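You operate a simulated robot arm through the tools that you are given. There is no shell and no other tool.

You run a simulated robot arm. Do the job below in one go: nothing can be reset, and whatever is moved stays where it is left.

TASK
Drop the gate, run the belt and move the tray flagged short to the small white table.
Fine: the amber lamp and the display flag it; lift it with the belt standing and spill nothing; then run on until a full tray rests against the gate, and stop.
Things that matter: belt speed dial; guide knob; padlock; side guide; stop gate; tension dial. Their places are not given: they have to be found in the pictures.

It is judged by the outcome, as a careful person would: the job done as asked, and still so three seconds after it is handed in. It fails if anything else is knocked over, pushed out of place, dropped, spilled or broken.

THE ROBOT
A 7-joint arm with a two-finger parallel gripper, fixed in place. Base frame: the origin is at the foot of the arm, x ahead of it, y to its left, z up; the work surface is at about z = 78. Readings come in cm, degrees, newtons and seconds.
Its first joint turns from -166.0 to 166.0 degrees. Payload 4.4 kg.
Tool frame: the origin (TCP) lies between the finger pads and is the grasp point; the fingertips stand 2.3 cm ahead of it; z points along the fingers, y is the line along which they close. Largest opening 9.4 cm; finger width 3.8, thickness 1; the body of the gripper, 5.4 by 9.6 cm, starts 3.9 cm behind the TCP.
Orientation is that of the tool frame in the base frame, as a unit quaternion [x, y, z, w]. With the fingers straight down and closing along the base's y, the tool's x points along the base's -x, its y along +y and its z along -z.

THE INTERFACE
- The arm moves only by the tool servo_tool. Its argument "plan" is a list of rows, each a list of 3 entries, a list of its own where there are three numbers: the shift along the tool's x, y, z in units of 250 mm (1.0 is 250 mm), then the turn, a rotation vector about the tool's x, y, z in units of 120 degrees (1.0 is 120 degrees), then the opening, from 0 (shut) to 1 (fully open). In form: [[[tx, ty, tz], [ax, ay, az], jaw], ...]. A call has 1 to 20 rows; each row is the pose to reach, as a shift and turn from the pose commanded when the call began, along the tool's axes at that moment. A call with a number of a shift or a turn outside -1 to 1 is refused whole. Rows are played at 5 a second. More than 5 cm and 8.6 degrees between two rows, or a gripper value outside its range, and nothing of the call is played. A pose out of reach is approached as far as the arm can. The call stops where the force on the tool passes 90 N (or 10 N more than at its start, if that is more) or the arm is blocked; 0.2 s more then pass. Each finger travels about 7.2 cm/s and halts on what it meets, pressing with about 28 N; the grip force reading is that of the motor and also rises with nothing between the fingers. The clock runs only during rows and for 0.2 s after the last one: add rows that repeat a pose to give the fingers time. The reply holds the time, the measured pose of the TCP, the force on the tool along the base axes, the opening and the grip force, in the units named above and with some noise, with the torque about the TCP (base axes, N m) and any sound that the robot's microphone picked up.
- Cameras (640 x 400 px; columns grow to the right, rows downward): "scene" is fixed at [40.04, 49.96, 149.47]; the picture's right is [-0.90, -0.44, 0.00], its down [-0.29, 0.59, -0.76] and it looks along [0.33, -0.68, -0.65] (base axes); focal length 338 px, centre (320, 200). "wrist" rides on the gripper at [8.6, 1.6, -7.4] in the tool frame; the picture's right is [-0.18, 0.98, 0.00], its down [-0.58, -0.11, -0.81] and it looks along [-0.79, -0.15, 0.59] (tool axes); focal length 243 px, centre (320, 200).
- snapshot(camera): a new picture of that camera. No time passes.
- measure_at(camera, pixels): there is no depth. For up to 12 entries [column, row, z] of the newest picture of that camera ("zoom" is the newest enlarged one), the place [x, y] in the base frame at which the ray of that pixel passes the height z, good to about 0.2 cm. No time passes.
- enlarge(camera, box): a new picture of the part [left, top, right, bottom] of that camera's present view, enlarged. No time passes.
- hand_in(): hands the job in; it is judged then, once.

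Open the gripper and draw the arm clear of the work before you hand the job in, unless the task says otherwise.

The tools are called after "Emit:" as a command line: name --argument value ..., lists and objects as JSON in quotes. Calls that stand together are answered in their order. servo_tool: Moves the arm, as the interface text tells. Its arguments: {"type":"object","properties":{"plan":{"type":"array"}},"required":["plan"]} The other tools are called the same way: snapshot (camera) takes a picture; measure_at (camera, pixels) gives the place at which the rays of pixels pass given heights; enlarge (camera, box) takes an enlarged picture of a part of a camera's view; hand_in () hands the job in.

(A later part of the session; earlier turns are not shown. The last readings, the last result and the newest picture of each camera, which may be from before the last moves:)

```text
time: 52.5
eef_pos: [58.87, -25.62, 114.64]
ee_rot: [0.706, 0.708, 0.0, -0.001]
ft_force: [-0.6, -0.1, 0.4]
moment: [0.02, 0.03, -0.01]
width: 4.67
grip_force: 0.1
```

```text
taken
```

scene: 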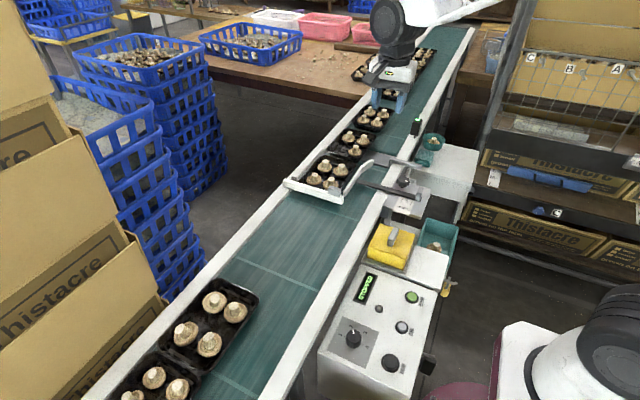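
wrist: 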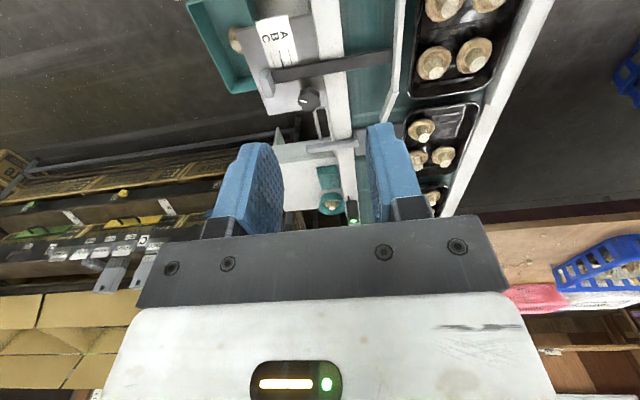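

The table appears at wrist (305,170) with cloth and bowl. I enlarge both views for table corners and the short tray.

Emit:
enlarge --camera "wrist" --box '[240, 100, 360, 240]'

Emit:
enlarge --camera "scene" --box '[390, 110, 500, 240]'

Emit:
enlarge --camera "wrist" --box '[380, 60, 500, 220]'

```text
2.86 times, centred on (300, 170) of wrist
```

zoom: 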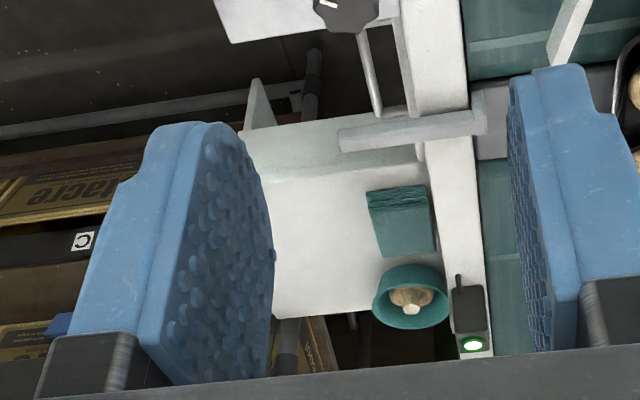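

```text
3.08 times, centred on (445, 175) of scene
```

zoom: 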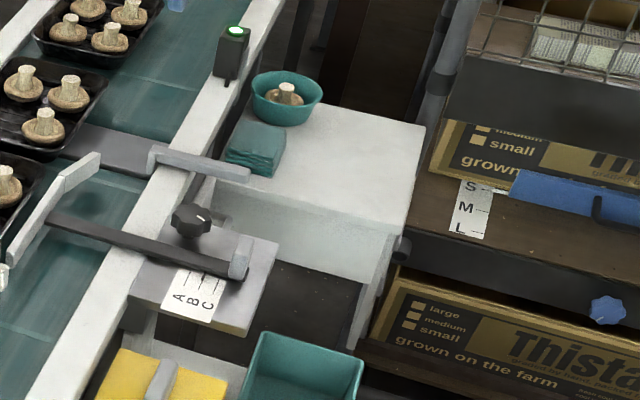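

```text
2.50 times, centred on (440, 140) of wrist
```

zoom: 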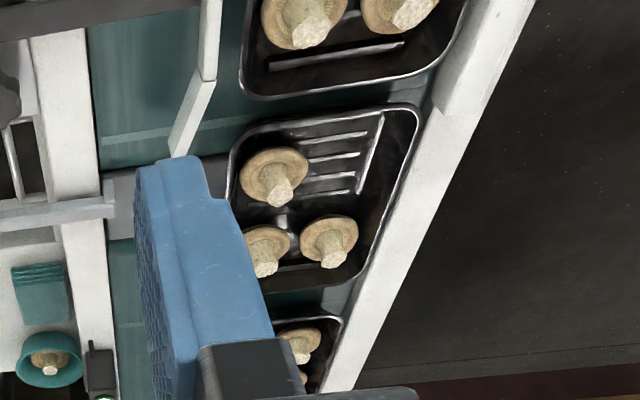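

I triangulate the table height: scene front-right corner (473.5,184), back-right (479.5,150.5); wrist front edge (336,156), rear edge (288,211).

Emit:
measure_at --camera "scene" --pixels '[[473.5, 184, 66], [473.5, 184, 70], [473.5, 184, 74], [473.5, 184, 78], [479.5, 150.5, 66], [479.5, 150.5, 70], [479.5, 150.5, 74], [479.5, 150.5, 78], [415, 168, 70], [415, 168, 74], [424, 167, 70], [424, 167, 74]]'

Emit:
measure_at --camera "wrist" --pixels '[[336, 156, 66], [336, 156, 70], [336, 156, 74], [336, 156, 78], [288, 211, 66], [288, 211, 70], [288, 211, 74], [288, 211, 78], [338, 188, 70], [338, 188, 74], [319, 190, 70], [319, 190, 74]]'

```text
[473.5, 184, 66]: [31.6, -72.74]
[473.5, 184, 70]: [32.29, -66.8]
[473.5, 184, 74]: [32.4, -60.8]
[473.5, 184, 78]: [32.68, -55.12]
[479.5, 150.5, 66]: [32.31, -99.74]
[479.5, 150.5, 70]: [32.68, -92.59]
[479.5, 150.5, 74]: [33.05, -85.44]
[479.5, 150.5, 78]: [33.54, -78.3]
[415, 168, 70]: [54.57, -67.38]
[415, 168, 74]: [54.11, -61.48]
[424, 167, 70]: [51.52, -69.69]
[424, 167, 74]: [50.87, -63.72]
```

```text
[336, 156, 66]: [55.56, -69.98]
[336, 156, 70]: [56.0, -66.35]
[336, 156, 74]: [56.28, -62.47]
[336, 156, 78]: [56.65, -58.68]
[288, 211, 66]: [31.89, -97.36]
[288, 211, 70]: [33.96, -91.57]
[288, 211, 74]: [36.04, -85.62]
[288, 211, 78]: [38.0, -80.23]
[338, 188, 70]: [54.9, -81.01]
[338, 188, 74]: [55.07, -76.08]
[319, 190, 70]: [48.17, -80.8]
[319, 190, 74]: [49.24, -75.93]
```

The table comes out at z≈71, x≈32.5–56, y≈−91…−65, with a free strip x≈33–47 beside cloth and bowl. I now move above the belt with the tool tilted so the wrist camera looks more steeply down at the short tray.

Emit:
servo_tool --plan '[[[-0.12, 0.05, 0.05], [0, 0.042, 0], 0.5], [[-0.24, 0.1, 0.1], [0, 0.084, 0], 0.5], [[-0.36, 0.15, 0.15], [0, 0.126, 0], 0.5], [[-0.48, 0.2, 0.2], [0, 0.168, 0], 0.5], [[-0.6, 0.24, 0.25], [0, 0.21, 0], 0.5], [[-0.72, 0.28, 0.3], [0, 0.25, 0], 0.5], [[-0.72, 0.28, 0.3], [0, 0.25, 0], 0.5]]'

Emit:
snapshot --camera "wrist"

```text
time: 54.1
eef_pos: [65.72, -43.64, 107.19]
ee_rot: [0.682, 0.684, 0.182, -0.185]
ft_force: [-0.6, -0.7, 0.3]
moment: [0.01, 0.01, 0.03]
width: 4.69
grip_force: 0.0
```

```text
taken
```

wrist: 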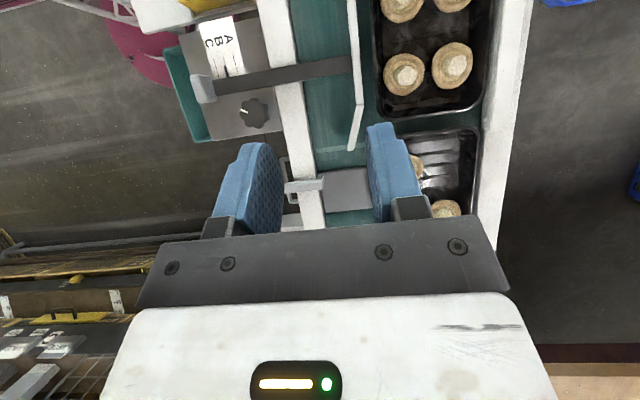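

The gripper blocks the tray from this side. I untilt and yaw round the other way (camera on the −y side), which also suits the grasp.

Emit:
servo_tool --plan '[[[0, 0, 0], [0, -0.06, 0], 0.2], [[0, 0, 0], [0, -0.125, 0], 0.2], [[0, 0, 0], [0, -0.19, 0], 0.2], [[0, 0, 0], [0, -0.25, 0], 0.2]]'

Emit:
servo_tool --plan '[[[0, 0, 0], [0, 0, -0.07], 0.2], [[0, 0, 0], [0, 0, -0.14], 0.2], [[0, 0, 0], [0, 0, -0.21], 0.2], [[0, 0, 0], [0, 0, -0.28], 0.2], [[0, 0, 0], [0, 0, -0.35], 0.2], [[0, 0, 0], [0, 0, -0.42], 0.2], [[0, 0, 0], [0, 0, -0.49], 0.2], [[0, 0, 0], [0, 0, -0.56], 0.2], [[0, 0, 0], [0, 0, -0.63], 0.2], [[0, 0, 0], [0, 0, -0.7], 0.2], [[0, 0, 0], [0, 0, -0.75], 0.2]]'

Emit:
servo_tool --plan '[[[0, 0, 0], [0, 0, -0.07], 0.2], [[0, 0, 0], [0, 0, -0.14], 0.2], [[0, 0, 0], [0, 0, -0.21], 0.2], [[0, 0, 0], [0, 0, -0.28], 0.2], [[0, 0, 0], [0, 0, -0.35], 0.2], [[0, 0, 0], [0, 0, -0.42], 0.2], [[0, 0, 0], [0, 0, -0.49], 0.2], [[0, 0, 0], [0, 0, -0.56], 0.2], [[0, 0, 0], [0, 0, -0.63], 0.2], [[0, 0, 0], [0, 0, -0.7], 0.2], [[0, 0, 0], [0, 0, -0.75], 0.2], [[0, 0, 0], [0, 0, -0.75], 0.2]]'

```text
time: 55.1
eef_pos: [65.84, -43.56, 107.22]
ee_rot: [0.706, 0.708, -0.001, -0.001]
ft_force: [-0.5, 0.7, 0.6]
moment: [-0.01, 0.03, 0.0]
width: 1.89
grip_force: 0.1
```

```text
time: 57.5
eef_pos: [65.91, -43.48, 107.17]
ee_rot: [-0.003, 1.0, 0.001, -0.001]
ft_force: [-0.3, -0.8, 0.8]
moment: [0.0, 0.03, 0.0]
width: 1.86
grip_force: 0.1
```

```text
time: 60.1
eef_pos: [65.89, -43.56, 107.03]
ee_rot: [0.709, -0.705, -0.001, 0.0]
ft_force: [0.6, 0.0, 0.1]
moment: [0.01, -0.02, -0.04]
width: 1.86
grip_force: 0.0
```

Now I tilt 30° and shift to (72,−53,107) so the camera sees the short tray from above.

Emit:
servo_tool --plan '[[[0.07, -0.04, 0], [0, 0.042, 0], 0.2], [[0.14, -0.08, 0], [0, 0.084, 0], 0.2], [[0.2, -0.12, 0], [0, 0.126, 0], 0.2], [[0.26, -0.16, 0], [0, 0.168, 0], 0.2], [[0.32, -0.2, 0], [0, 0.21, 0], 0.2], [[0.38, -0.24, 0], [0, 0.25, 0], 0.2], [[0.38, -0.24, 0], [0, 0.25, 0], 0.2]]'

Emit:
snapshot --camera "wrist"

Emit:
enlarge --camera "wrist" --box '[160, 0, 400, 160]'

```text
time: 61.7
eef_pos: [71.95, -53.04, 107.05]
ee_rot: [0.685, -0.682, 0.182, 0.182]
ft_force: [-0.7, 0.5, 0.7]
moment: [0.01, 0.01, 0.03]
width: 1.89
grip_force: 0.0
```

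```text
taken
```

wrist: 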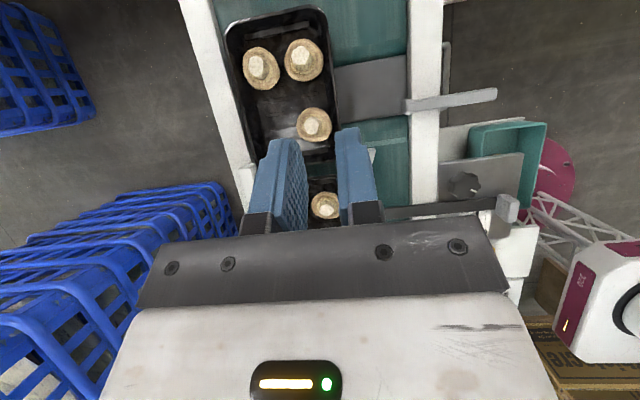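

```text
2.50 times, centred on (280, 80) of wrist
```

zoom: 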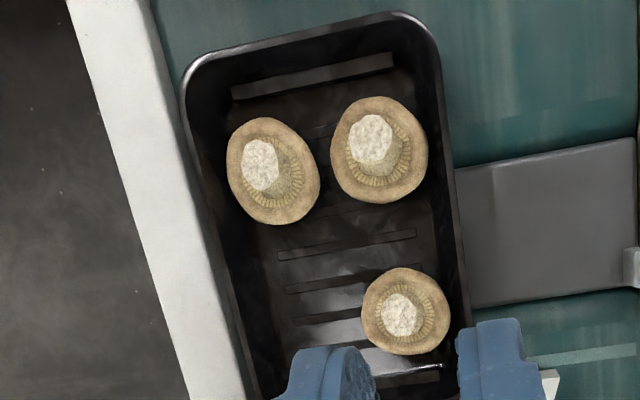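

This top view is clear: the −x wall (right rim, zoom u≈455) has a gap between the rear cap (380,150) and front cap (405,310). I measure rims, caps and that gap.

Emit:
measure_at --camera "zoom" --pixels '[[455, 200, 81], [462, 260, 81], [440, 90, 81], [400, 13, 81], [182, 100, 81], [230, 260, 81], [380, 150, 81], [405, 310, 81], [428, 150, 81], [449, 310, 81], [400, 204, 81], [405, 268, 81]]'

Emit:
measure_at --camera "zoom" --pixels '[[442, 200, 80], [430, 240, 79], [250, 260, 79], [270, 170, 81], [310, 40, 81], [310, 75, 79], [370, 138, 85], [403, 313, 85], [370, 138, 83], [260, 160, 85], [425, 200, 79], [455, 200, 80]]'

```text
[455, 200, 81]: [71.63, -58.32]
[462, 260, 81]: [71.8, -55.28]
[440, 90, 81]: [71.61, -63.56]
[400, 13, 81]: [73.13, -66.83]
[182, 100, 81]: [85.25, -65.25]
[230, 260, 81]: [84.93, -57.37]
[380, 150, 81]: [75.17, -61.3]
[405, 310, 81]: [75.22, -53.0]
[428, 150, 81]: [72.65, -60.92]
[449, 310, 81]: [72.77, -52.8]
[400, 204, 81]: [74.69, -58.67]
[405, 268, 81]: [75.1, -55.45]
```

```text
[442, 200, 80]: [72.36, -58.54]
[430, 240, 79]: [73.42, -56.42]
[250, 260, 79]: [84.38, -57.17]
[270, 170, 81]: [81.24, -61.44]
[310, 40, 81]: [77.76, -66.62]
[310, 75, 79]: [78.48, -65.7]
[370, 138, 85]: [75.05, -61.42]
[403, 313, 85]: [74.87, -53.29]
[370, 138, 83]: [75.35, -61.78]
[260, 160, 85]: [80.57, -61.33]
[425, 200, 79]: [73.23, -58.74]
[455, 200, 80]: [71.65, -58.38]
```

The tray spans x≈71.6–85.1, rear y≈−67; the −x mushrooms centre at y≈−61.3 and −53.0, leaving room for a finger at y≈−57.15. I untilt, then set a 20° lean matching the sloping wall at a pre-grasp above it.

Emit:
servo_tool --plan '[[[0, 0, 0], [0, -0.06, 0], 0.2], [[0, 0, 0], [0, -0.125, 0], 0.2], [[0, 0, 0], [0, -0.19, 0], 0.2], [[0, 0, 0], [0, -0.25, 0], 0.2], [[0, 0, 0], [0, -0.25, 0], 0.2]]'

```text
time: 62.9
eef_pos: [71.99, -52.92, 107.2]
ee_rot: [0.708, -0.706, -0.001, -0.001]
ft_force: [0.3, -0.6, 0.3]
moment: [0.0, 0.04, -0.03]
width: 1.87
grip_force: 0.0
```

Level again at (72,−53,107). I move to the pre-grasp (67.2,−57.1,95) with a 20° lean and about 2 cm opening.

Emit:
servo_tool --plan '[[[0.042, 0.048, 0.122], [0.042, 0, 0], 0.22], [[0.084, 0.096, 0.244], [0.084, 0, 0], 0.22], [[0.126, 0.144, 0.366], [0.126, 0, 0], 0.22], [[0.168, 0.192, 0.488], [0.167, 0, 0], 0.22], [[0.168, 0.192, 0.488], [0.167, 0, 0], 0.22]]'

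Emit:
snapshot --camera "wrist"

Emit:
enlarge --camera "scene" --box '[300, 80, 440, 180]'

```text
time: 64.1
eef_pos: [67.03, -56.98, 94.83]
ee_rot: [0.697, -0.696, 0.123, -0.125]
ft_force: [0.7, 0.1, -0.3]
moment: [0.0, 0.04, -0.03]
width: 2.05
grip_force: 0.0
```

```text
taken
```

wrist: 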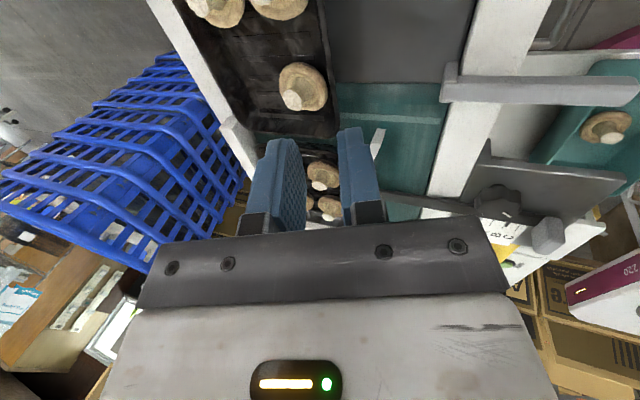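

```text
4.00 times, centred on (370, 130) of scene
```

zoom: 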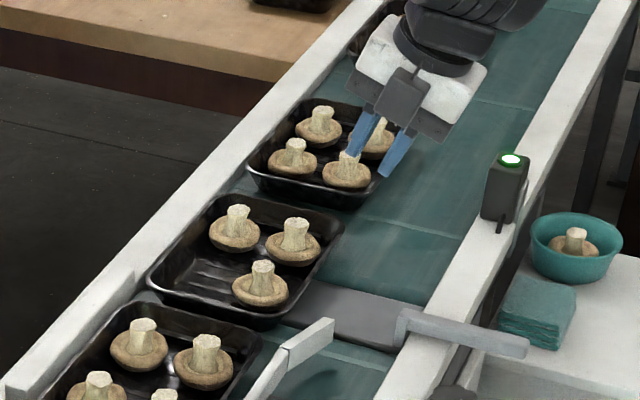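

The fingers lean properly beside the tray's −x wall. I advance about 10 cm along the tool axis and check alignment before the last bit.

Emit:
servo_tool --plan '[[[0.001, 0.006, 0.1], [0, 0, 0], 0.22], [[0.002, 0.012, 0.2], [0, 0, 0], 0.22], [[0.003, 0.018, 0.3], [0, 0, 0], 0.22], [[0.004, 0.0246, 0.4], [0, 0, 0], 0.22], [[0.004, 0.0246, 0.4], [0, 0, 0], 0.22]]'

Emit:
snapshot --camera "wrist"

Emit:
enlarge --camera "wrist" --box '[230, 60, 430, 240]'

Emit:
enlarge --camera "scene" --box '[330, 90, 410, 170]'

```text
time: 65.3
eef_pos: [70.18, -57.01, 85.38]
ee_rot: [0.698, -0.695, 0.122, -0.123]
ft_force: [-0.5, -0.4, 0.4]
moment: [-0.01, 0.02, 0.01]
width: 2.1
grip_force: 0.1
```

```text
taken
```

wrist: 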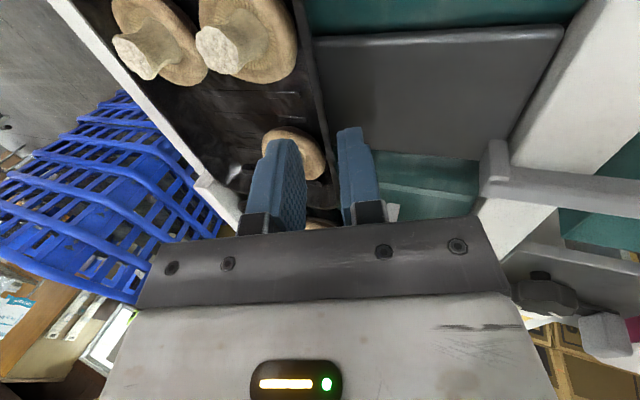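

```text
2.22 times, centred on (330, 150) of wrist
```

zoom: 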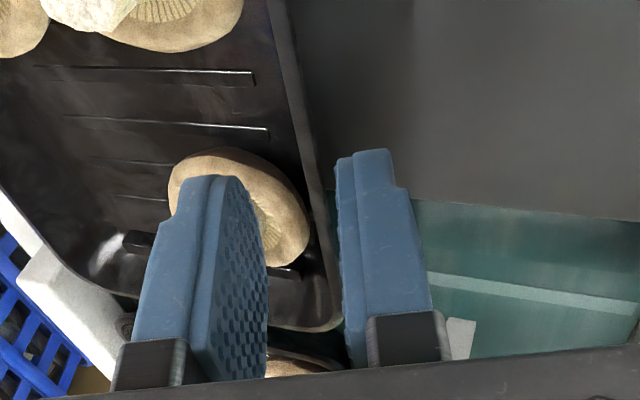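

```text
5.00 times, centred on (370, 130) of scene
```

zoom: 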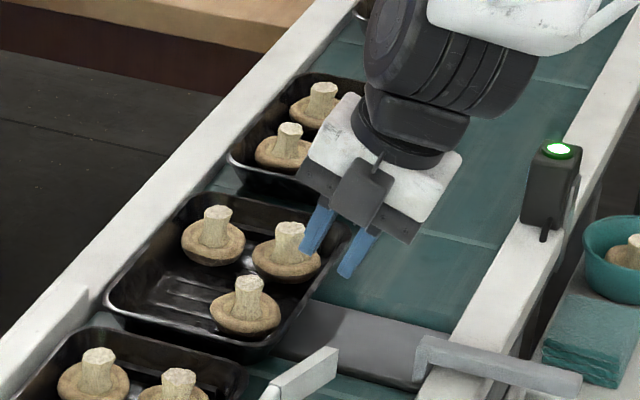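

I check the rim's x in this close view (zoom rim points near (300,90) and (322,190)) against the finger positions.

Emit:
enlarge --camera "wrist" --box '[230, 60, 430, 240]'

Emit:
measure_at --camera "zoom" --pixels '[[296, 90, 81], [318, 190, 81], [326, 240, 81], [290, 90, 81], [338, 165, 82.9], [205, 178, 83.5], [237, 210, 81], [150, 148, 81], [237, 155, 81]]'

```text
2.22 times, centred on (330, 150) of wrist
```

zoom: 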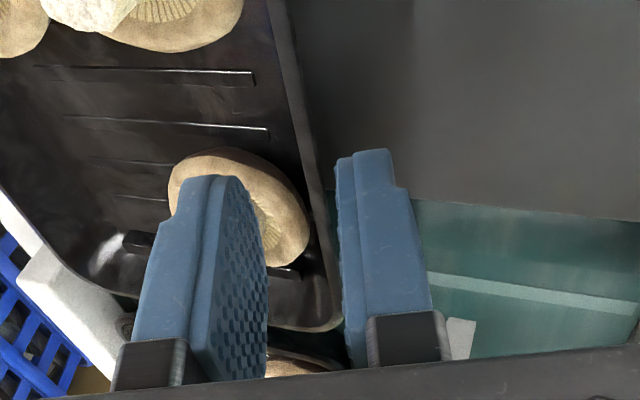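

```text
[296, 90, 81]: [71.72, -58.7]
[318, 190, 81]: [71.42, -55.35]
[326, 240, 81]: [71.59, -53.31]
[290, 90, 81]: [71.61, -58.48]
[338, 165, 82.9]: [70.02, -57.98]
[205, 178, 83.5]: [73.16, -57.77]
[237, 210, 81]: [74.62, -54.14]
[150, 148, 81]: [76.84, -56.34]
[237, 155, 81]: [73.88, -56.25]
```

Rim at x≈71.6 and outer fingertip at x≈70 are confirmed. I narrow slightly, shift y by −0.1 cm, and go the last 4 cm.

Emit:
servo_tool --plan '[[[0.004, 0, 0.02], [0, 0, 0], 0.19], [[0.004, 0, 0.06], [0, 0, 0], 0.19], [[0.004, 0, 0.1], [0, 0, 0], 0.19], [[0.004, 0, 0.135], [0, 0, 0], 0.19], [[0.004, 0, 0.16], [0, 0, 0], 0.19], [[0.004, 0, 0.16], [0, 0, 0], 0.19]]'

Emit:
snapshot --camera "wrist"

Emit:
enlarge --camera "wrist" --box '[230, 60, 430, 240]'

Emit:
enlarge --camera "scene" --box '[330, 90, 410, 170]'

```text
time: 66.7
eef_pos: [71.43, -57.35, 81.75]
ee_rot: [0.697, -0.695, 0.122, -0.123]
ft_force: [0.6, 0.8, 0.3]
moment: [-0.01, 0.0, -0.01]
width: 1.77
grip_force: 0.1
```

```text
taken
```

wrist: 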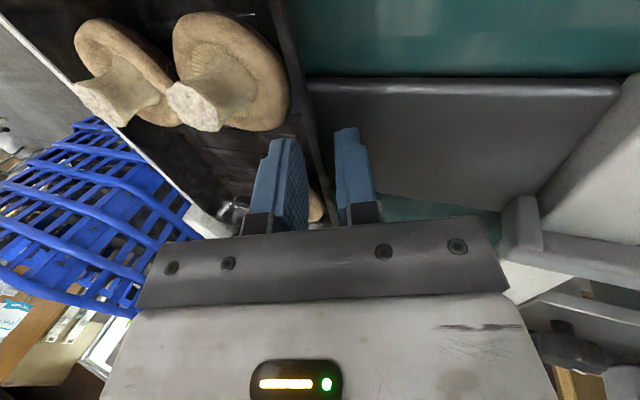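

```text
2.22 times, centred on (330, 150) of wrist
```

zoom: 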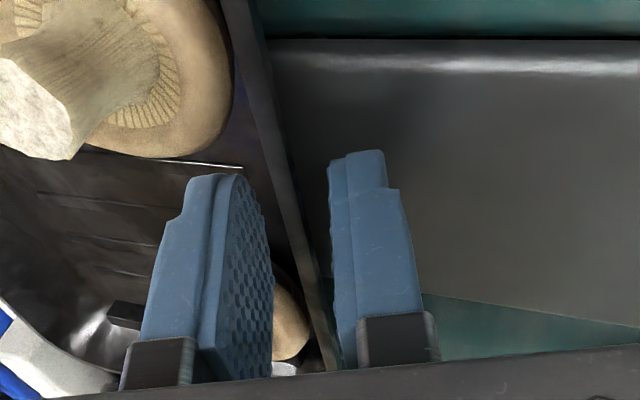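

```text
5.00 times, centred on (370, 130) of scene
```

zoom: 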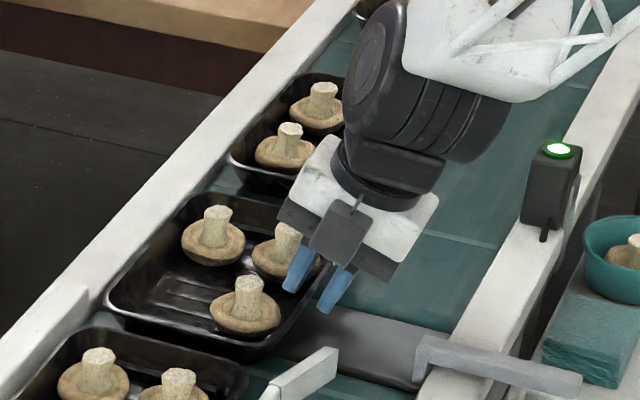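

The rim runs between the fingers with no contact force. I go 3 mm deeper and close.

Emit:
servo_tool --plan '[[[0, 0, 0.012], [0, 0, 0], 0.19], [[0, 0, 0.012], [0, 0, 0], 0.12], [[0, 0, 0.012], [0, 0, 0], 0.05], [[0, 0, 0.012], [0, 0, 0], 0.0], [[0, 0, 0.012], [0, 0, 0], 0.0], [[0, 0, 0.012], [0, 0, 0], 0.0]]'

Emit:
enlarge --camera "wrist" --box '[160, 0, 430, 240]'

Emit:
enlarge --camera "scene" --box '[330, 90, 410, 170]'

```text
time: 68.1
eef_pos: [71.36, -57.49, 81.31]
ee_rot: [0.698, -0.695, 0.121, -0.124]
ft_force: [0.4, 0.2, 2.7]
moment: [-0.01, -0.34, -0.02]
width: 0.11
grip_force: 28.3
```

```text
1.67 times, centred on (295, 120) of wrist
```

zoom: 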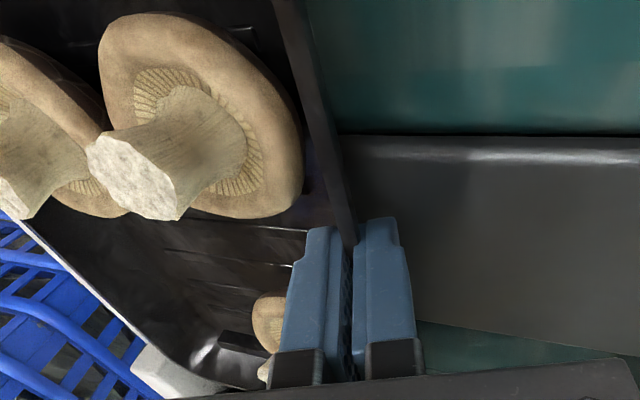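

```text
5.00 times, centred on (370, 130) of scene
```

zoom: 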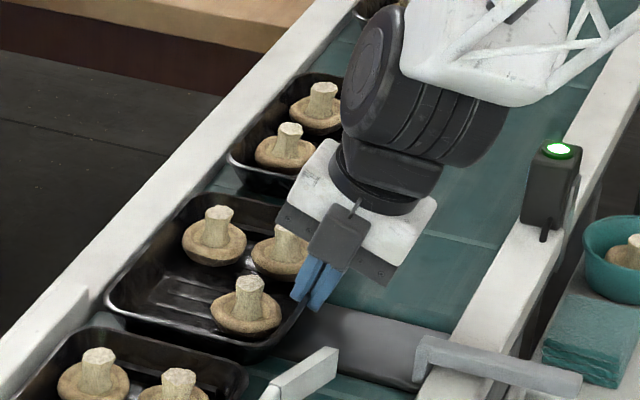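

The thin wall is pinched (width 0.11). I lift 2 cm slowly and look at how level the tray hangs.

Emit:
servo_tool --plan '[[[0, -0.0035, -0.0095], [0, 0, 0], 0.0], [[0, -0.007, -0.019], [0, 0, 0], 0.0], [[0, -0.0105, -0.0285], [0, 0, 0], 0.0], [[0, -0.014, -0.038], [0, 0, 0], 0.0], [[0, -0.0205, -0.056], [0, 0, 0], 0.0], [[0, -0.0274, -0.075], [0, 0, 0], 0.0]]'

Emit:
enlarge --camera "scene" --box '[310, 70, 410, 170]'

Emit:
snapshot --camera "wrist"

```text
time: 69.5
eef_pos: [71.35, -57.44, 83.21]
ee_rot: [0.698, -0.695, 0.121, -0.123]
ft_force: [0.0, 0.1, -0.6]
moment: [0.0, 0.06, -0.02]
width: 0.13
grip_force: 27.9
```

```text
4.00 times, centred on (360, 120) of scene
```

zoom: 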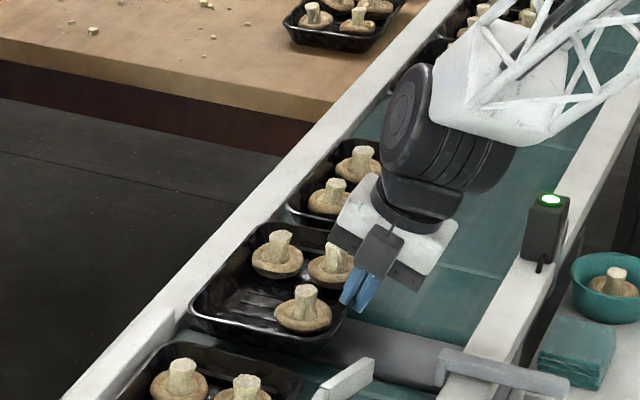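

```text
taken
```

wrist: 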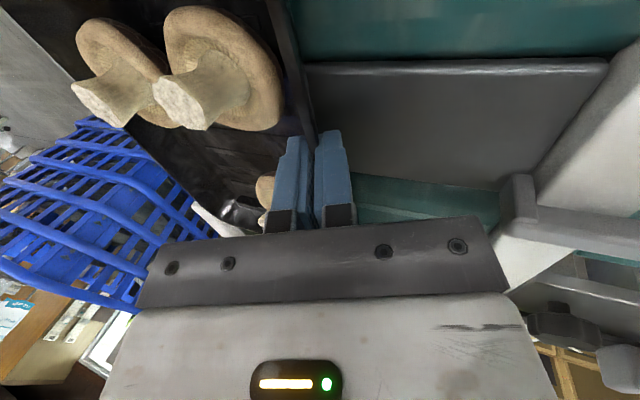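

The tray appears to be lifting evenly (−0.6 N, little moment). I continue up 7 cm gently.

Emit:
servo_tool --plan '[[[0, -0.007, -0.019], [0, 0, 0], 0.0], [[0, -0.0175, -0.0475], [0, 0, 0], 0.0], [[0, -0.0285, -0.0785], [0, 0, 0], 0.0], [[0, -0.0395, -0.1085], [0, 0, 0], 0.0], [[0, -0.0505, -0.1385], [0, 0, 0], 0.0], [[0, -0.0615, -0.1685], [0, 0, 0], 0.0], [[0, -0.0725, -0.1985], [0, 0, 0], 0.0], [[0, -0.0835, -0.2285], [0, 0, 0], 0.0], [[0, -0.0945, -0.26], [0, 0, 0], 0.0], [[0, -0.096, -0.264], [0, 0, 0], 0.0]]'

Emit:
enlarge --camera "scene" --box '[300, 50, 420, 170]'

Emit:
snapshot --camera "wrist"

```text
time: 71.7
eef_pos: [71.61, -57.45, 90.36]
ee_rot: [0.698, -0.695, 0.122, -0.124]
ft_force: [-0.3, 0.2, -0.7]
moment: [0.0, 0.07, 0.01]
width: 0.14
grip_force: 27.9
```

```text
3.33 times, centred on (360, 110) of scene
```

zoom: 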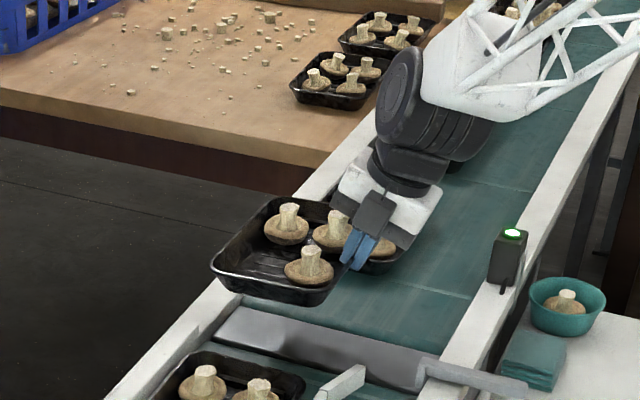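

```text
taken
```

wrist: 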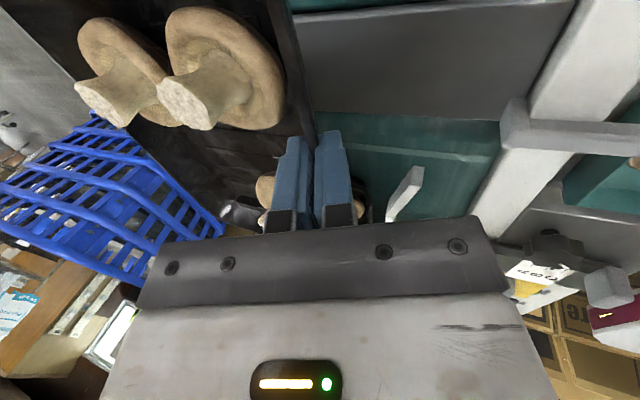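

The tray hangs level with all three mushrooms. I raise it 6 cm more and carry it slowly toward −x, clear of rail, bracket and sensor.

Emit:
servo_tool --plan '[[[0, -0.008, -0.022], [0, 0, 0], 0.0], [[0, -0.022, -0.06], [0, 0, 0], 0.0], [[0, -0.038, -0.105], [0, 0, 0], 0.0], [[0, -0.054, -0.15], [0, 0, 0], 0.0], [[0, -0.07, -0.193], [0, 0, 0], 0.0], [[0, -0.08, -0.221], [0, 0, 0], 0.0], [[0, -0.06, -0.235], [0, 0, 0], 0.0], [[0, -0.007, -0.253], [0, 0, 0], 0.0], [[0, 0.068, -0.28], [0, 0, 0], 0.0], [[0, 0.144, -0.308], [0, 0, 0], 0.0], [[0, 0.219, -0.335], [0, 0, 0], 0.0], [[0, 0.294, -0.362], [0, 0, 0], 0.0], [[0, 0.369, -0.39], [0, 0, 0], 0.0], [[0, 0.444, -0.417], [0, 0, 0], 0.0], [[0, 0.52, -0.444], [0, 0, 0], 0.0], [[0, 0.595, -0.472], [0, 0, 0], 0.0], [[0, 0.65, -0.491], [0, 0, 0], 0.0], [[0, 0.67, -0.499], [0, 0, 0], 0.0]]'

Emit:
snapshot --camera "scene"

Emit:
enlarge --camera "scene" --box '[340, 40, 500, 200]'

```text
time: 75.5
eef_pos: [51.44, -57.5, 96.39]
ee_rot: [0.698, -0.695, 0.123, -0.124]
ft_force: [-0.3, -1.3, -0.5]
moment: [-0.02, 0.07, 0.02]
width: 0.13
grip_force: 28.2
```

```text
taken
```

scene: 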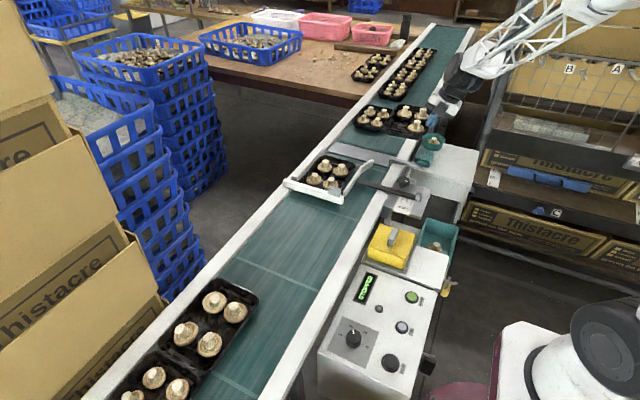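

```text
2.50 times, centred on (420, 120) of scene
```

zoom: 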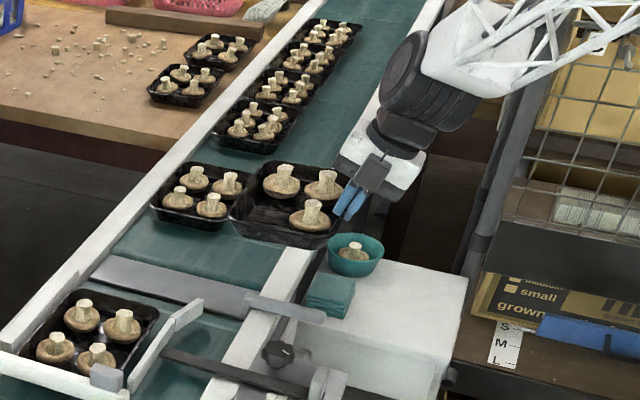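

All is steady. I continue to (34,−77.8) above the free strip of the white table, keeping height.

Emit:
servo_tool --plan '[[[0, 0.03, -0.011], [0, 0, 0], 0.0], [[0, 0.094, -0.034], [0, 0, 0], 0.0], [[0, 0.169, -0.062], [0, 0, 0], 0.0], [[0.04, 0.244, -0.089], [0, 0, 0], 0.0], [[0.1, 0.301, -0.109], [0, 0, 0], 0.0], [[0.16, 0.357, -0.13], [0, 0, 0], 0.0], [[0.22, 0.414, -0.15], [0, 0, 0], 0.0], [[0.288, 0.459, -0.167], [0, 0, 0], 0.0], [[0.36, 0.504, -0.183], [0, 0, 0], 0.0], [[0.432, 0.549, -0.2], [0, 0, 0], 0.0], [[0.504, 0.587, -0.213], [0, 0, 0], 0.0], [[0.576, 0.617, -0.224], [0, 0, 0], 0.0], [[0.648, 0.639, -0.233], [0, 0, 0], 0.0], [[0.72, 0.65, -0.237], [0, 0, 0], 0.0], [[0.78, 0.658, -0.239], [0, 0, 0], 0.0], [[0.812, 0.658, -0.239], [0, 0, 0], 0.0], [[0.812, 0.658, -0.239], [0, 0, 0], 0.0]]'

Emit:
enlarge --camera "scene" --box '[390, 60, 530, 200]'

Emit:
snapshot --camera "wrist"

```text
time: 79.1
eef_pos: [33.97, -77.72, 96.16]
ee_rot: [0.697, -0.696, 0.121, -0.123]
ft_force: [-0.1, 0.5, -0.7]
moment: [0.01, 0.08, 0.01]
width: 0.12
grip_force: 28.2
```

```text
2.86 times, centred on (460, 130) of scene
```

zoom: 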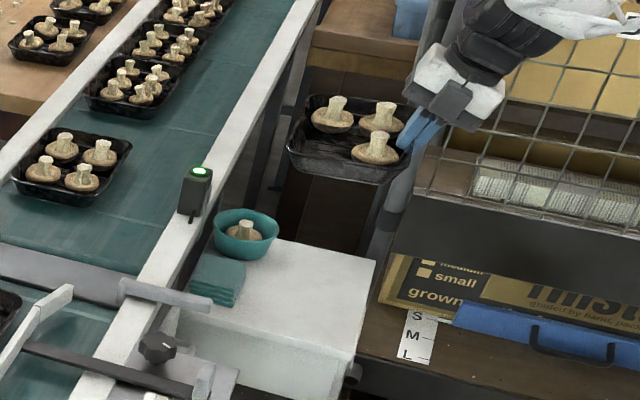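

```text
taken
```

wrist: 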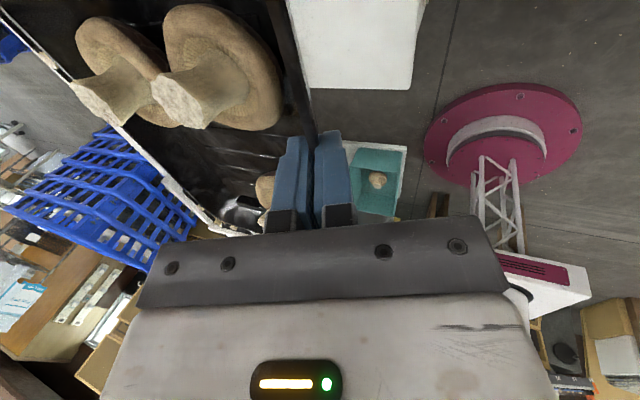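

The wrist sees the table's front −x corner at (411,88). I measure it and re-check the scene corner to refine table height and position.

Emit:
measure_at --camera "wrist" --pixels '[[411, 88, 66], [411, 88, 69], [411, 88, 71], [411, 88, 73], [426, 2, 71], [426, 2, 69], [308, 87, 71]]'

Emit:
enlarge --camera "scene" --box '[420, 120, 500, 210]'

Emit:
enlarge --camera "wrist" --box '[270, 0, 450, 120]'

```text
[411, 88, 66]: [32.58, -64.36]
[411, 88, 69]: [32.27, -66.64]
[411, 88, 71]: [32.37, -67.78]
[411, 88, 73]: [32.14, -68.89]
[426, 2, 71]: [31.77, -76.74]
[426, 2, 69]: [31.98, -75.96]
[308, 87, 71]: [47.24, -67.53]
```

```text
4.44 times, centred on (460, 165) of scene
```

zoom: 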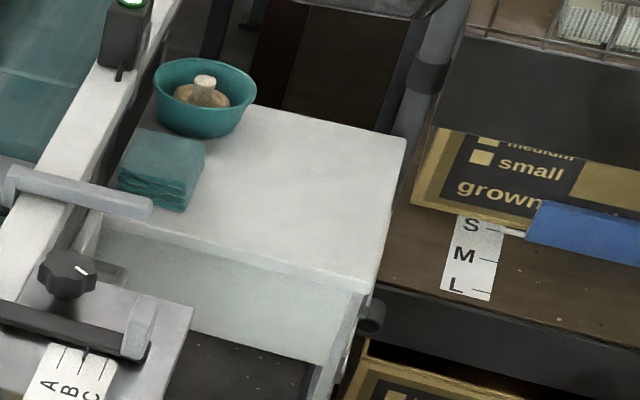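

```text
3.33 times, centred on (360, 60) of wrist
```

zoom: 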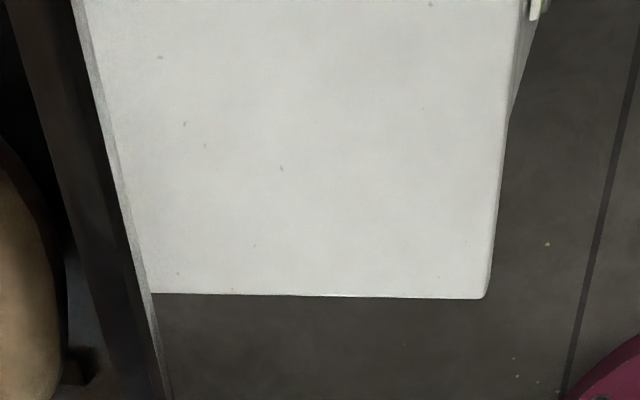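

Table top is z≈69.5–71, −x edge x≈32.3, front y≈−67, rear ≈−91.5. I check the cloth's and bowl's −x extents.

Emit:
measure_at --camera "scene" --pixels '[[430, 168, 70], [434, 154, 73], [471.3, 185.3, 70], [479.2, 151.5, 70], [445.5, 141, 75], [447, 143, 72], [430, 168, 69], [471.3, 185.3, 69]]'

```text
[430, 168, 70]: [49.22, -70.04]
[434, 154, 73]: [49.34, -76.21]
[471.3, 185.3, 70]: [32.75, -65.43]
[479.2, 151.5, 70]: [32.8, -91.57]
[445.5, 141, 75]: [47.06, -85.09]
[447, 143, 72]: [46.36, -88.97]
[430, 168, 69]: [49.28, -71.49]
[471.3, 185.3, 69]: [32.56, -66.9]
```

Table z≈69; bowl's −x edge is near x≈47. I shift 1.2 cm toward −x (tray rim then x≈32.8–46.4) and lower gently to about 3 cm above the table.

Emit:
servo_tool --plan '[[[-0.004, 0.044, 0.0], [0, 0, 0], 0.0], [[-0.008, 0.062, 0.04], [0, 0, 0], 0.0], [[-0.008, 0.088, 0.106], [0, 0, 0], 0.0], [[-0.008, 0.114, 0.176], [0, 0, 0], 0.0], [[-0.008, 0.14, 0.248], [0, 0, 0], 0.0], [[-0.008, 0.166, 0.32], [0, 0, 0], 0.0], [[-0.008, 0.192, 0.392], [0, 0, 0], 0.0], [[-0.008, 0.218, 0.464], [0, 0, 0], 0.0], [[-0.008, 0.245, 0.536], [0, 0, 0], 0.0], [[-0.008, 0.271, 0.608], [0, 0, 0], 0.0], [[-0.008, 0.297, 0.68], [0, 0, 0], 0.0], [[-0.008, 0.318, 0.738], [0, 0, 0], 0.0], [[-0.008, 0.331, 0.773], [0, 0, 0], 0.0], [[-0.008, 0.334, 0.781], [0, 0, 0], 0.0]]'

Emit:
enlarge --camera "scene" --box '[410, 90, 510, 200]'

Emit:
snapshot --camera "wrist"

```text
time: 82.1
eef_pos: [34.96, -77.66, 76.32]
ee_rot: [-0.689, 0.707, -0.112, 0.114]
ft_force: [-1.3, 0.8, 4.6]
moment: [-0.39, -0.52, 0.07]
width: 0.24
grip_force: 27.8
out of reach, approached as far as the arm can: row 7, 8, 9, 10, 11, 12, 13, 14
```

```text
3.64 times, centred on (460, 145) of scene
```

zoom: 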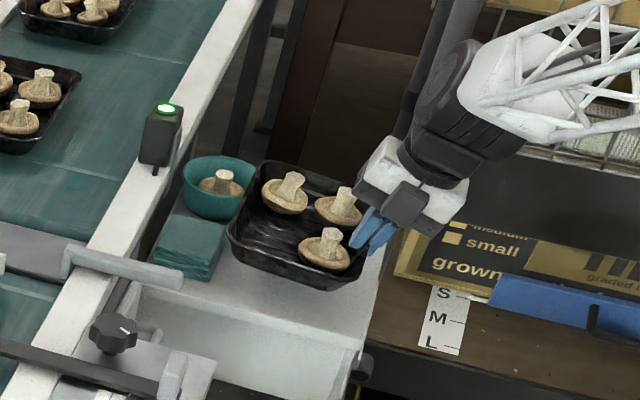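

```text
taken
```

wrist: 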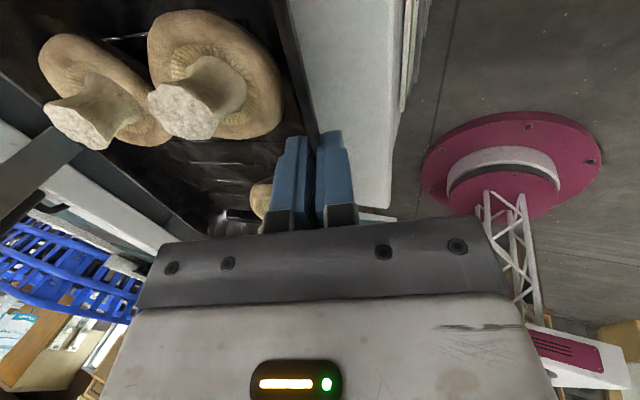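

The lower poses are out of reach here and 4.6 N upward contact appeared (the tray rear is near the bowl). I retrace upward along the same path at once.

Emit:
servo_tool --plan '[[[0, -0.016, -0.043], [0, 0, 0], 0.0], [[0, -0.037, -0.101], [0, 0, 0], 0.0], [[0, -0.063, -0.173], [0, 0, 0], 0.0], [[0, -0.089, -0.245], [0, 0, 0], 0.0], [[0, -0.116, -0.317], [0, 0, 0], 0.0], [[0, -0.142, -0.389], [0, 0, 0], 0.0], [[0, -0.168, -0.461], [0, 0, 0], 0.0], [[0, -0.194, -0.533], [0, 0, 0], 0.0], [[0, -0.194, -0.533], [0, 0, 0], 0.0]]'

Emit:
enlarge --camera "scene" --box '[410, 90, 510, 200]'

Emit:
snapshot --camera "wrist"

```text
time: 84.1
eef_pos: [34.66, -77.77, 90.22]
ee_rot: [0.697, -0.696, 0.122, -0.124]
ft_force: [0.3, 0.3, -0.5]
moment: [0.01, 0.03, 0.0]
width: 0.14
grip_force: 28.1
out of reach, approached as far as the arm can: row 1, 2, 3, 4
```

```text
3.64 times, centred on (460, 145) of scene
```

zoom: 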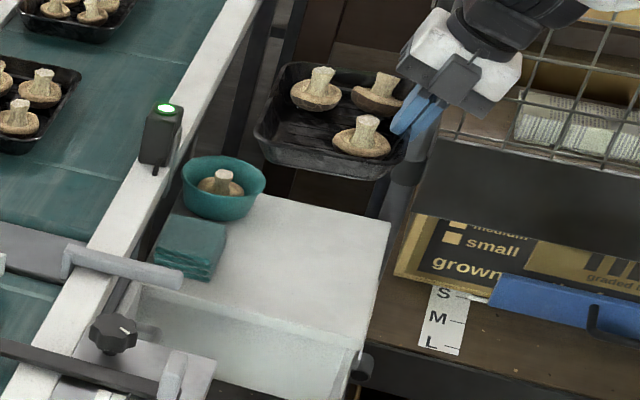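

```text
taken
```

wrist: 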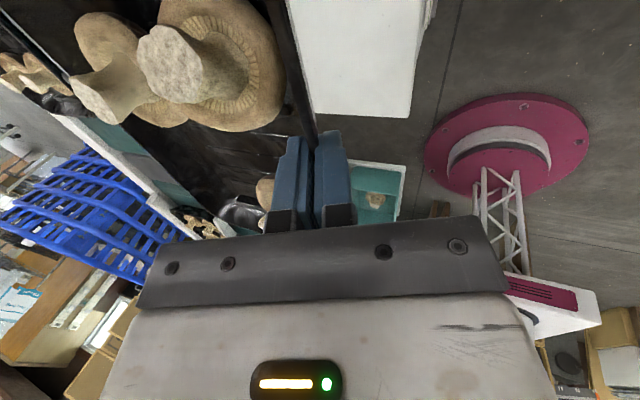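

The tray is intact at z≈90 and the bowl is unmoved. I rotate the tray about 11° clockwise, which swings its rear away from the bowl and eases the wrist, with a small shift.

Emit:
servo_tool --plan '[[[-0.004, 0.009, -0.003], [0, 0.0078, 0.0215], 0.0], [[-0.009, 0.019, -0.007], [0, 0.0156, 0.043], 0.0], [[-0.013, 0.028, -0.01], [0, 0.0235, 0.0645], 0.0], [[-0.018, 0.0376, -0.0137], [0, 0.0313, 0.0862], 0.0], [[-0.018, 0.0376, -0.0137], [0, 0.0313, 0.0862], 0.0]]'

Emit:
enlarge --camera "scene" --box '[410, 70, 530, 200]'

```text
time: 85.3
eef_pos: [33.79, -77.28, 90.14]
ee_rot: [-0.627, 0.759, -0.133, 0.11]
ft_force: [-0.1, -0.5, -0.8]
moment: [-0.01, 0.03, -0.02]
width: 0.13
grip_force: 28.5
```

```text
3.08 times, centred on (470, 135) of scene
```

zoom: 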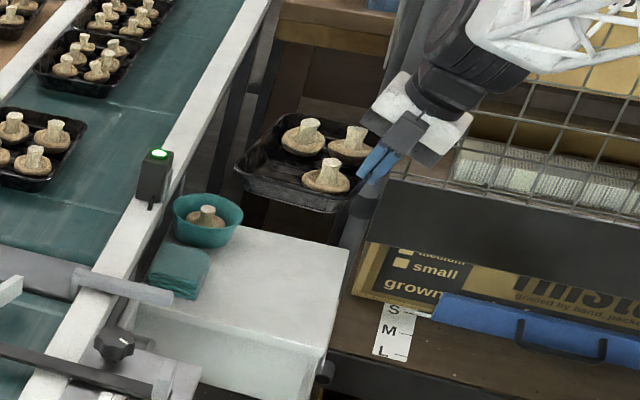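

Orientation turned as intended. I descend 9 cm in small steps, checking for reach.

Emit:
servo_tool --plan '[[[0, 0.013, 0.037], [0, 0, 0], 0.0], [[0, 0.034, 0.094], [0, 0, 0], 0.0], [[0, 0.055, 0.15], [0, 0, 0], 0.0], [[0, 0.075, 0.207], [0, 0, 0], 0.0], [[0, 0.096, 0.263], [0, 0, 0], 0.0], [[0, 0.116, 0.319], [0, 0, 0], 0.0], [[0, 0.123, 0.338], [0, 0, 0], 0.0]]'

Emit:
enlarge --camera "scene" --box '[410, 90, 510, 200]'

Emit:
snapshot --camera "wrist"

```text
time: 86.9
eef_pos: [33.58, -77.34, 81.08]
ee_rot: [-0.627, 0.759, -0.133, 0.111]
ft_force: [-0.8, -0.8, -0.3]
moment: [0.01, 0.05, 0.03]
width: 0.15
grip_force: 28.1
```

```text
3.64 times, centred on (460, 145) of scene
```

zoom: 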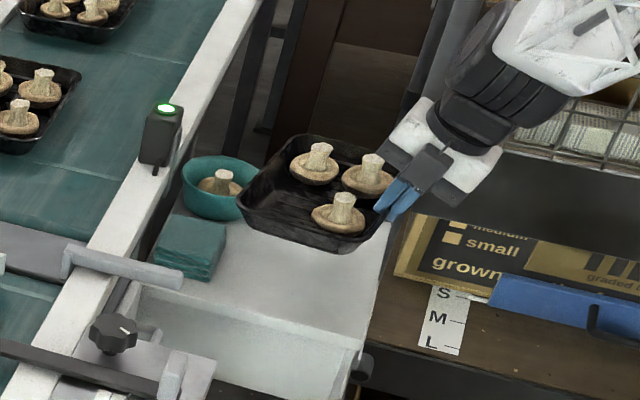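

```text
taken
```

wrist: 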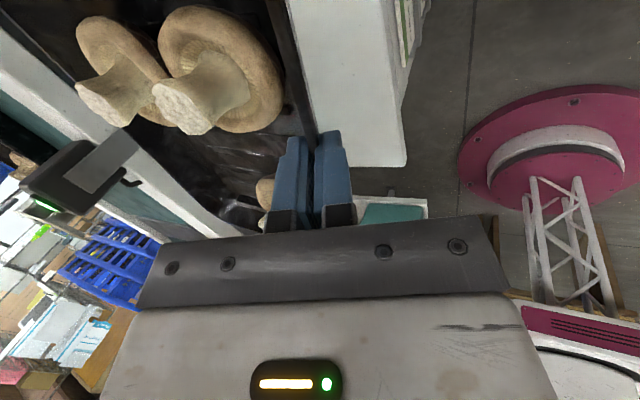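

Reach is fine now. I shift 0.4 cm toward −x and descend another 6.5 cm.

Emit:
servo_tool --plan '[[[0.003, 0.022, 0.02], [0, 0, 0], 0.0], [[0.003, 0.042, 0.07], [0, 0, 0], 0.0], [[0.003, 0.062, 0.125], [0, 0, 0], 0.0], [[0.003, 0.082, 0.18], [0, 0, 0], 0.0], [[0.003, 0.098, 0.222], [0, 0, 0], 0.0], [[0.003, 0.104, 0.239], [0, 0, 0], 0.0]]'

Emit:
enlarge --camera "scene" --box '[410, 110, 490, 200]'

Emit:
snapshot --camera "wrist"

```text
time: 88.3
eef_pos: [33.45, -77.33, 74.64]
ee_rot: [-0.627, 0.759, -0.133, 0.111]
ft_force: [0.7, 0.8, -2.3]
moment: [0.06, 0.03, -0.01]
width: 0.13
grip_force: 28.3
```

```text
4.44 times, centred on (450, 155) of scene
```

zoom: 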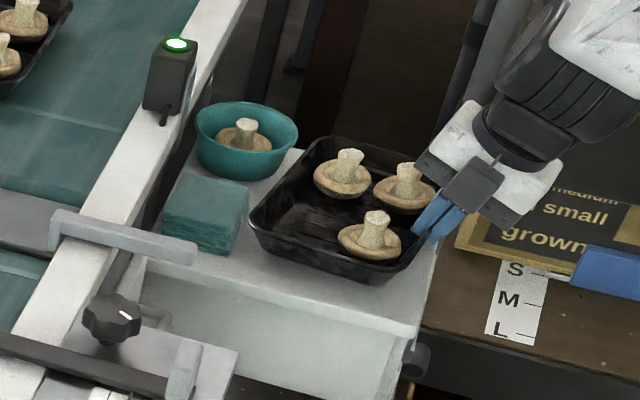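

```text
taken
```

wrist: 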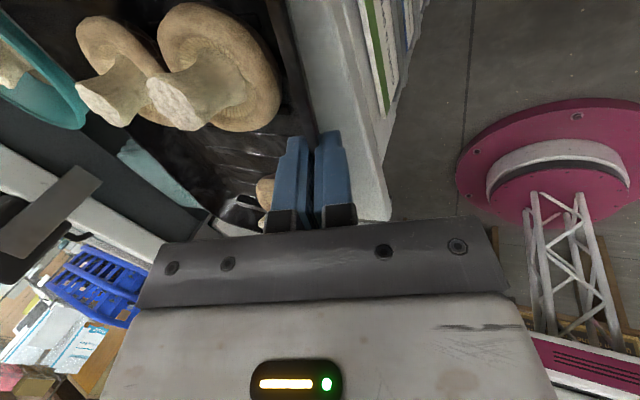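

The tray clears the bowl and cloth and is about 2 cm above the table. I lower in 3 mm rows.

Emit:
servo_tool --plan '[[[0, 0.004, 0.011], [0, 0, 0], 0.0], [[0, 0.008, 0.023], [0, 0, 0], 0.0], [[0, 0.012, 0.034], [0, 0, 0], 0.0], [[0, 0.016, 0.045], [0, 0, 0], 0.0], [[0, 0.02, 0.056], [0, 0, 0], 0.0]]'

Emit:
enlarge --camera "scene" --box '[410, 110, 490, 200]'

```text
time: 89.5
eef_pos: [33.34, -77.3, 73.29]
ee_rot: [-0.628, 0.759, -0.134, 0.111]
ft_force: [1.8, 3.2, 16.8]
moment: [0.42, -0.45, 0.15]
width: 0.14
grip_force: 27.9
```

```text
4.44 times, centred on (450, 155) of scene
```

zoom: 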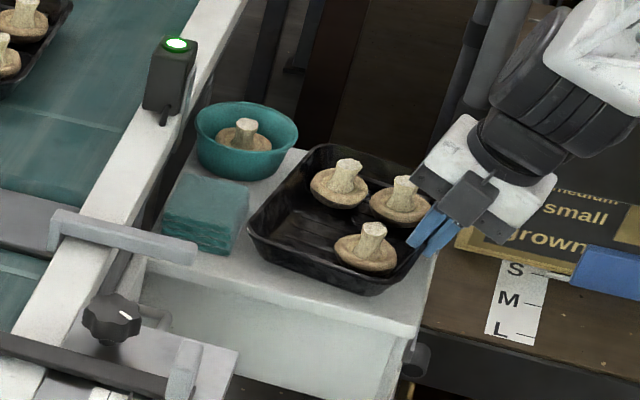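

Contact at 16.8 N: the tray is on the table. I ease up 1 mm and open the fingers gradually.

Emit:
servo_tool --plan '[[[0, -0.0014, -0.004], [0, 0, 0], 0.0], [[0, -0.0014, -0.004], [0, 0, 0], 0.03], [[0, -0.0014, -0.004], [0, 0, 0], 0.06], [[0, -0.0014, -0.004], [0, 0, 0], 0.1], [[0, -0.0014, -0.004], [0, 0, 0], 0.15], [[0, -0.0014, -0.004], [0, 0, 0], 0.18], [[0, -0.0014, -0.004], [0, 0, 0], 0.18]]'

Emit:
enlarge --camera "scene" --box '[410, 110, 490, 200]'

Emit:
snapshot --camera "wrist"

```text
time: 91.1
eef_pos: [33.28, -77.32, 73.18]
ee_rot: [-0.628, 0.759, -0.133, 0.11]
ft_force: [-1.1, -0.3, 0.4]
moment: [-0.01, -0.02, -0.01]
width: 1.71
grip_force: 0.0
```

```text
4.44 times, centred on (450, 155) of scene
```

zoom: 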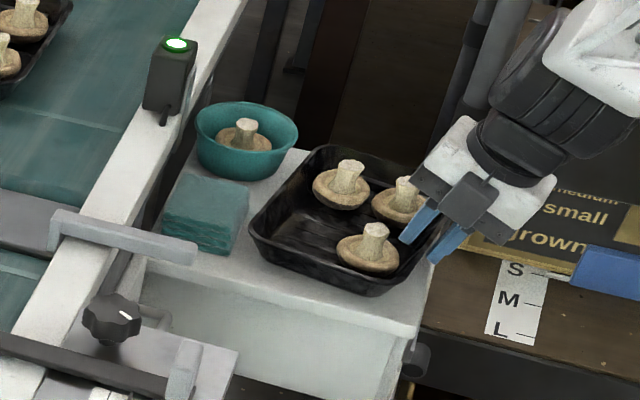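

```text
taken
```

wrist: 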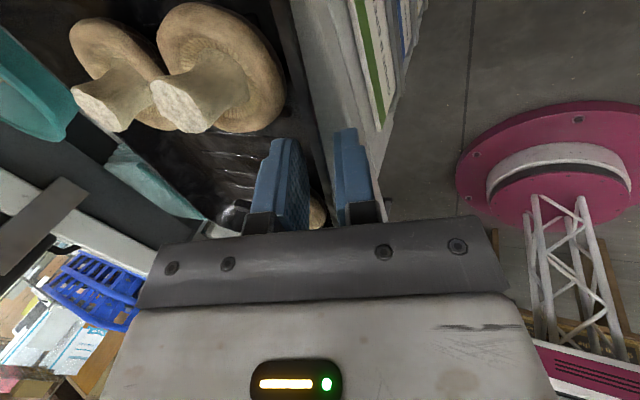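

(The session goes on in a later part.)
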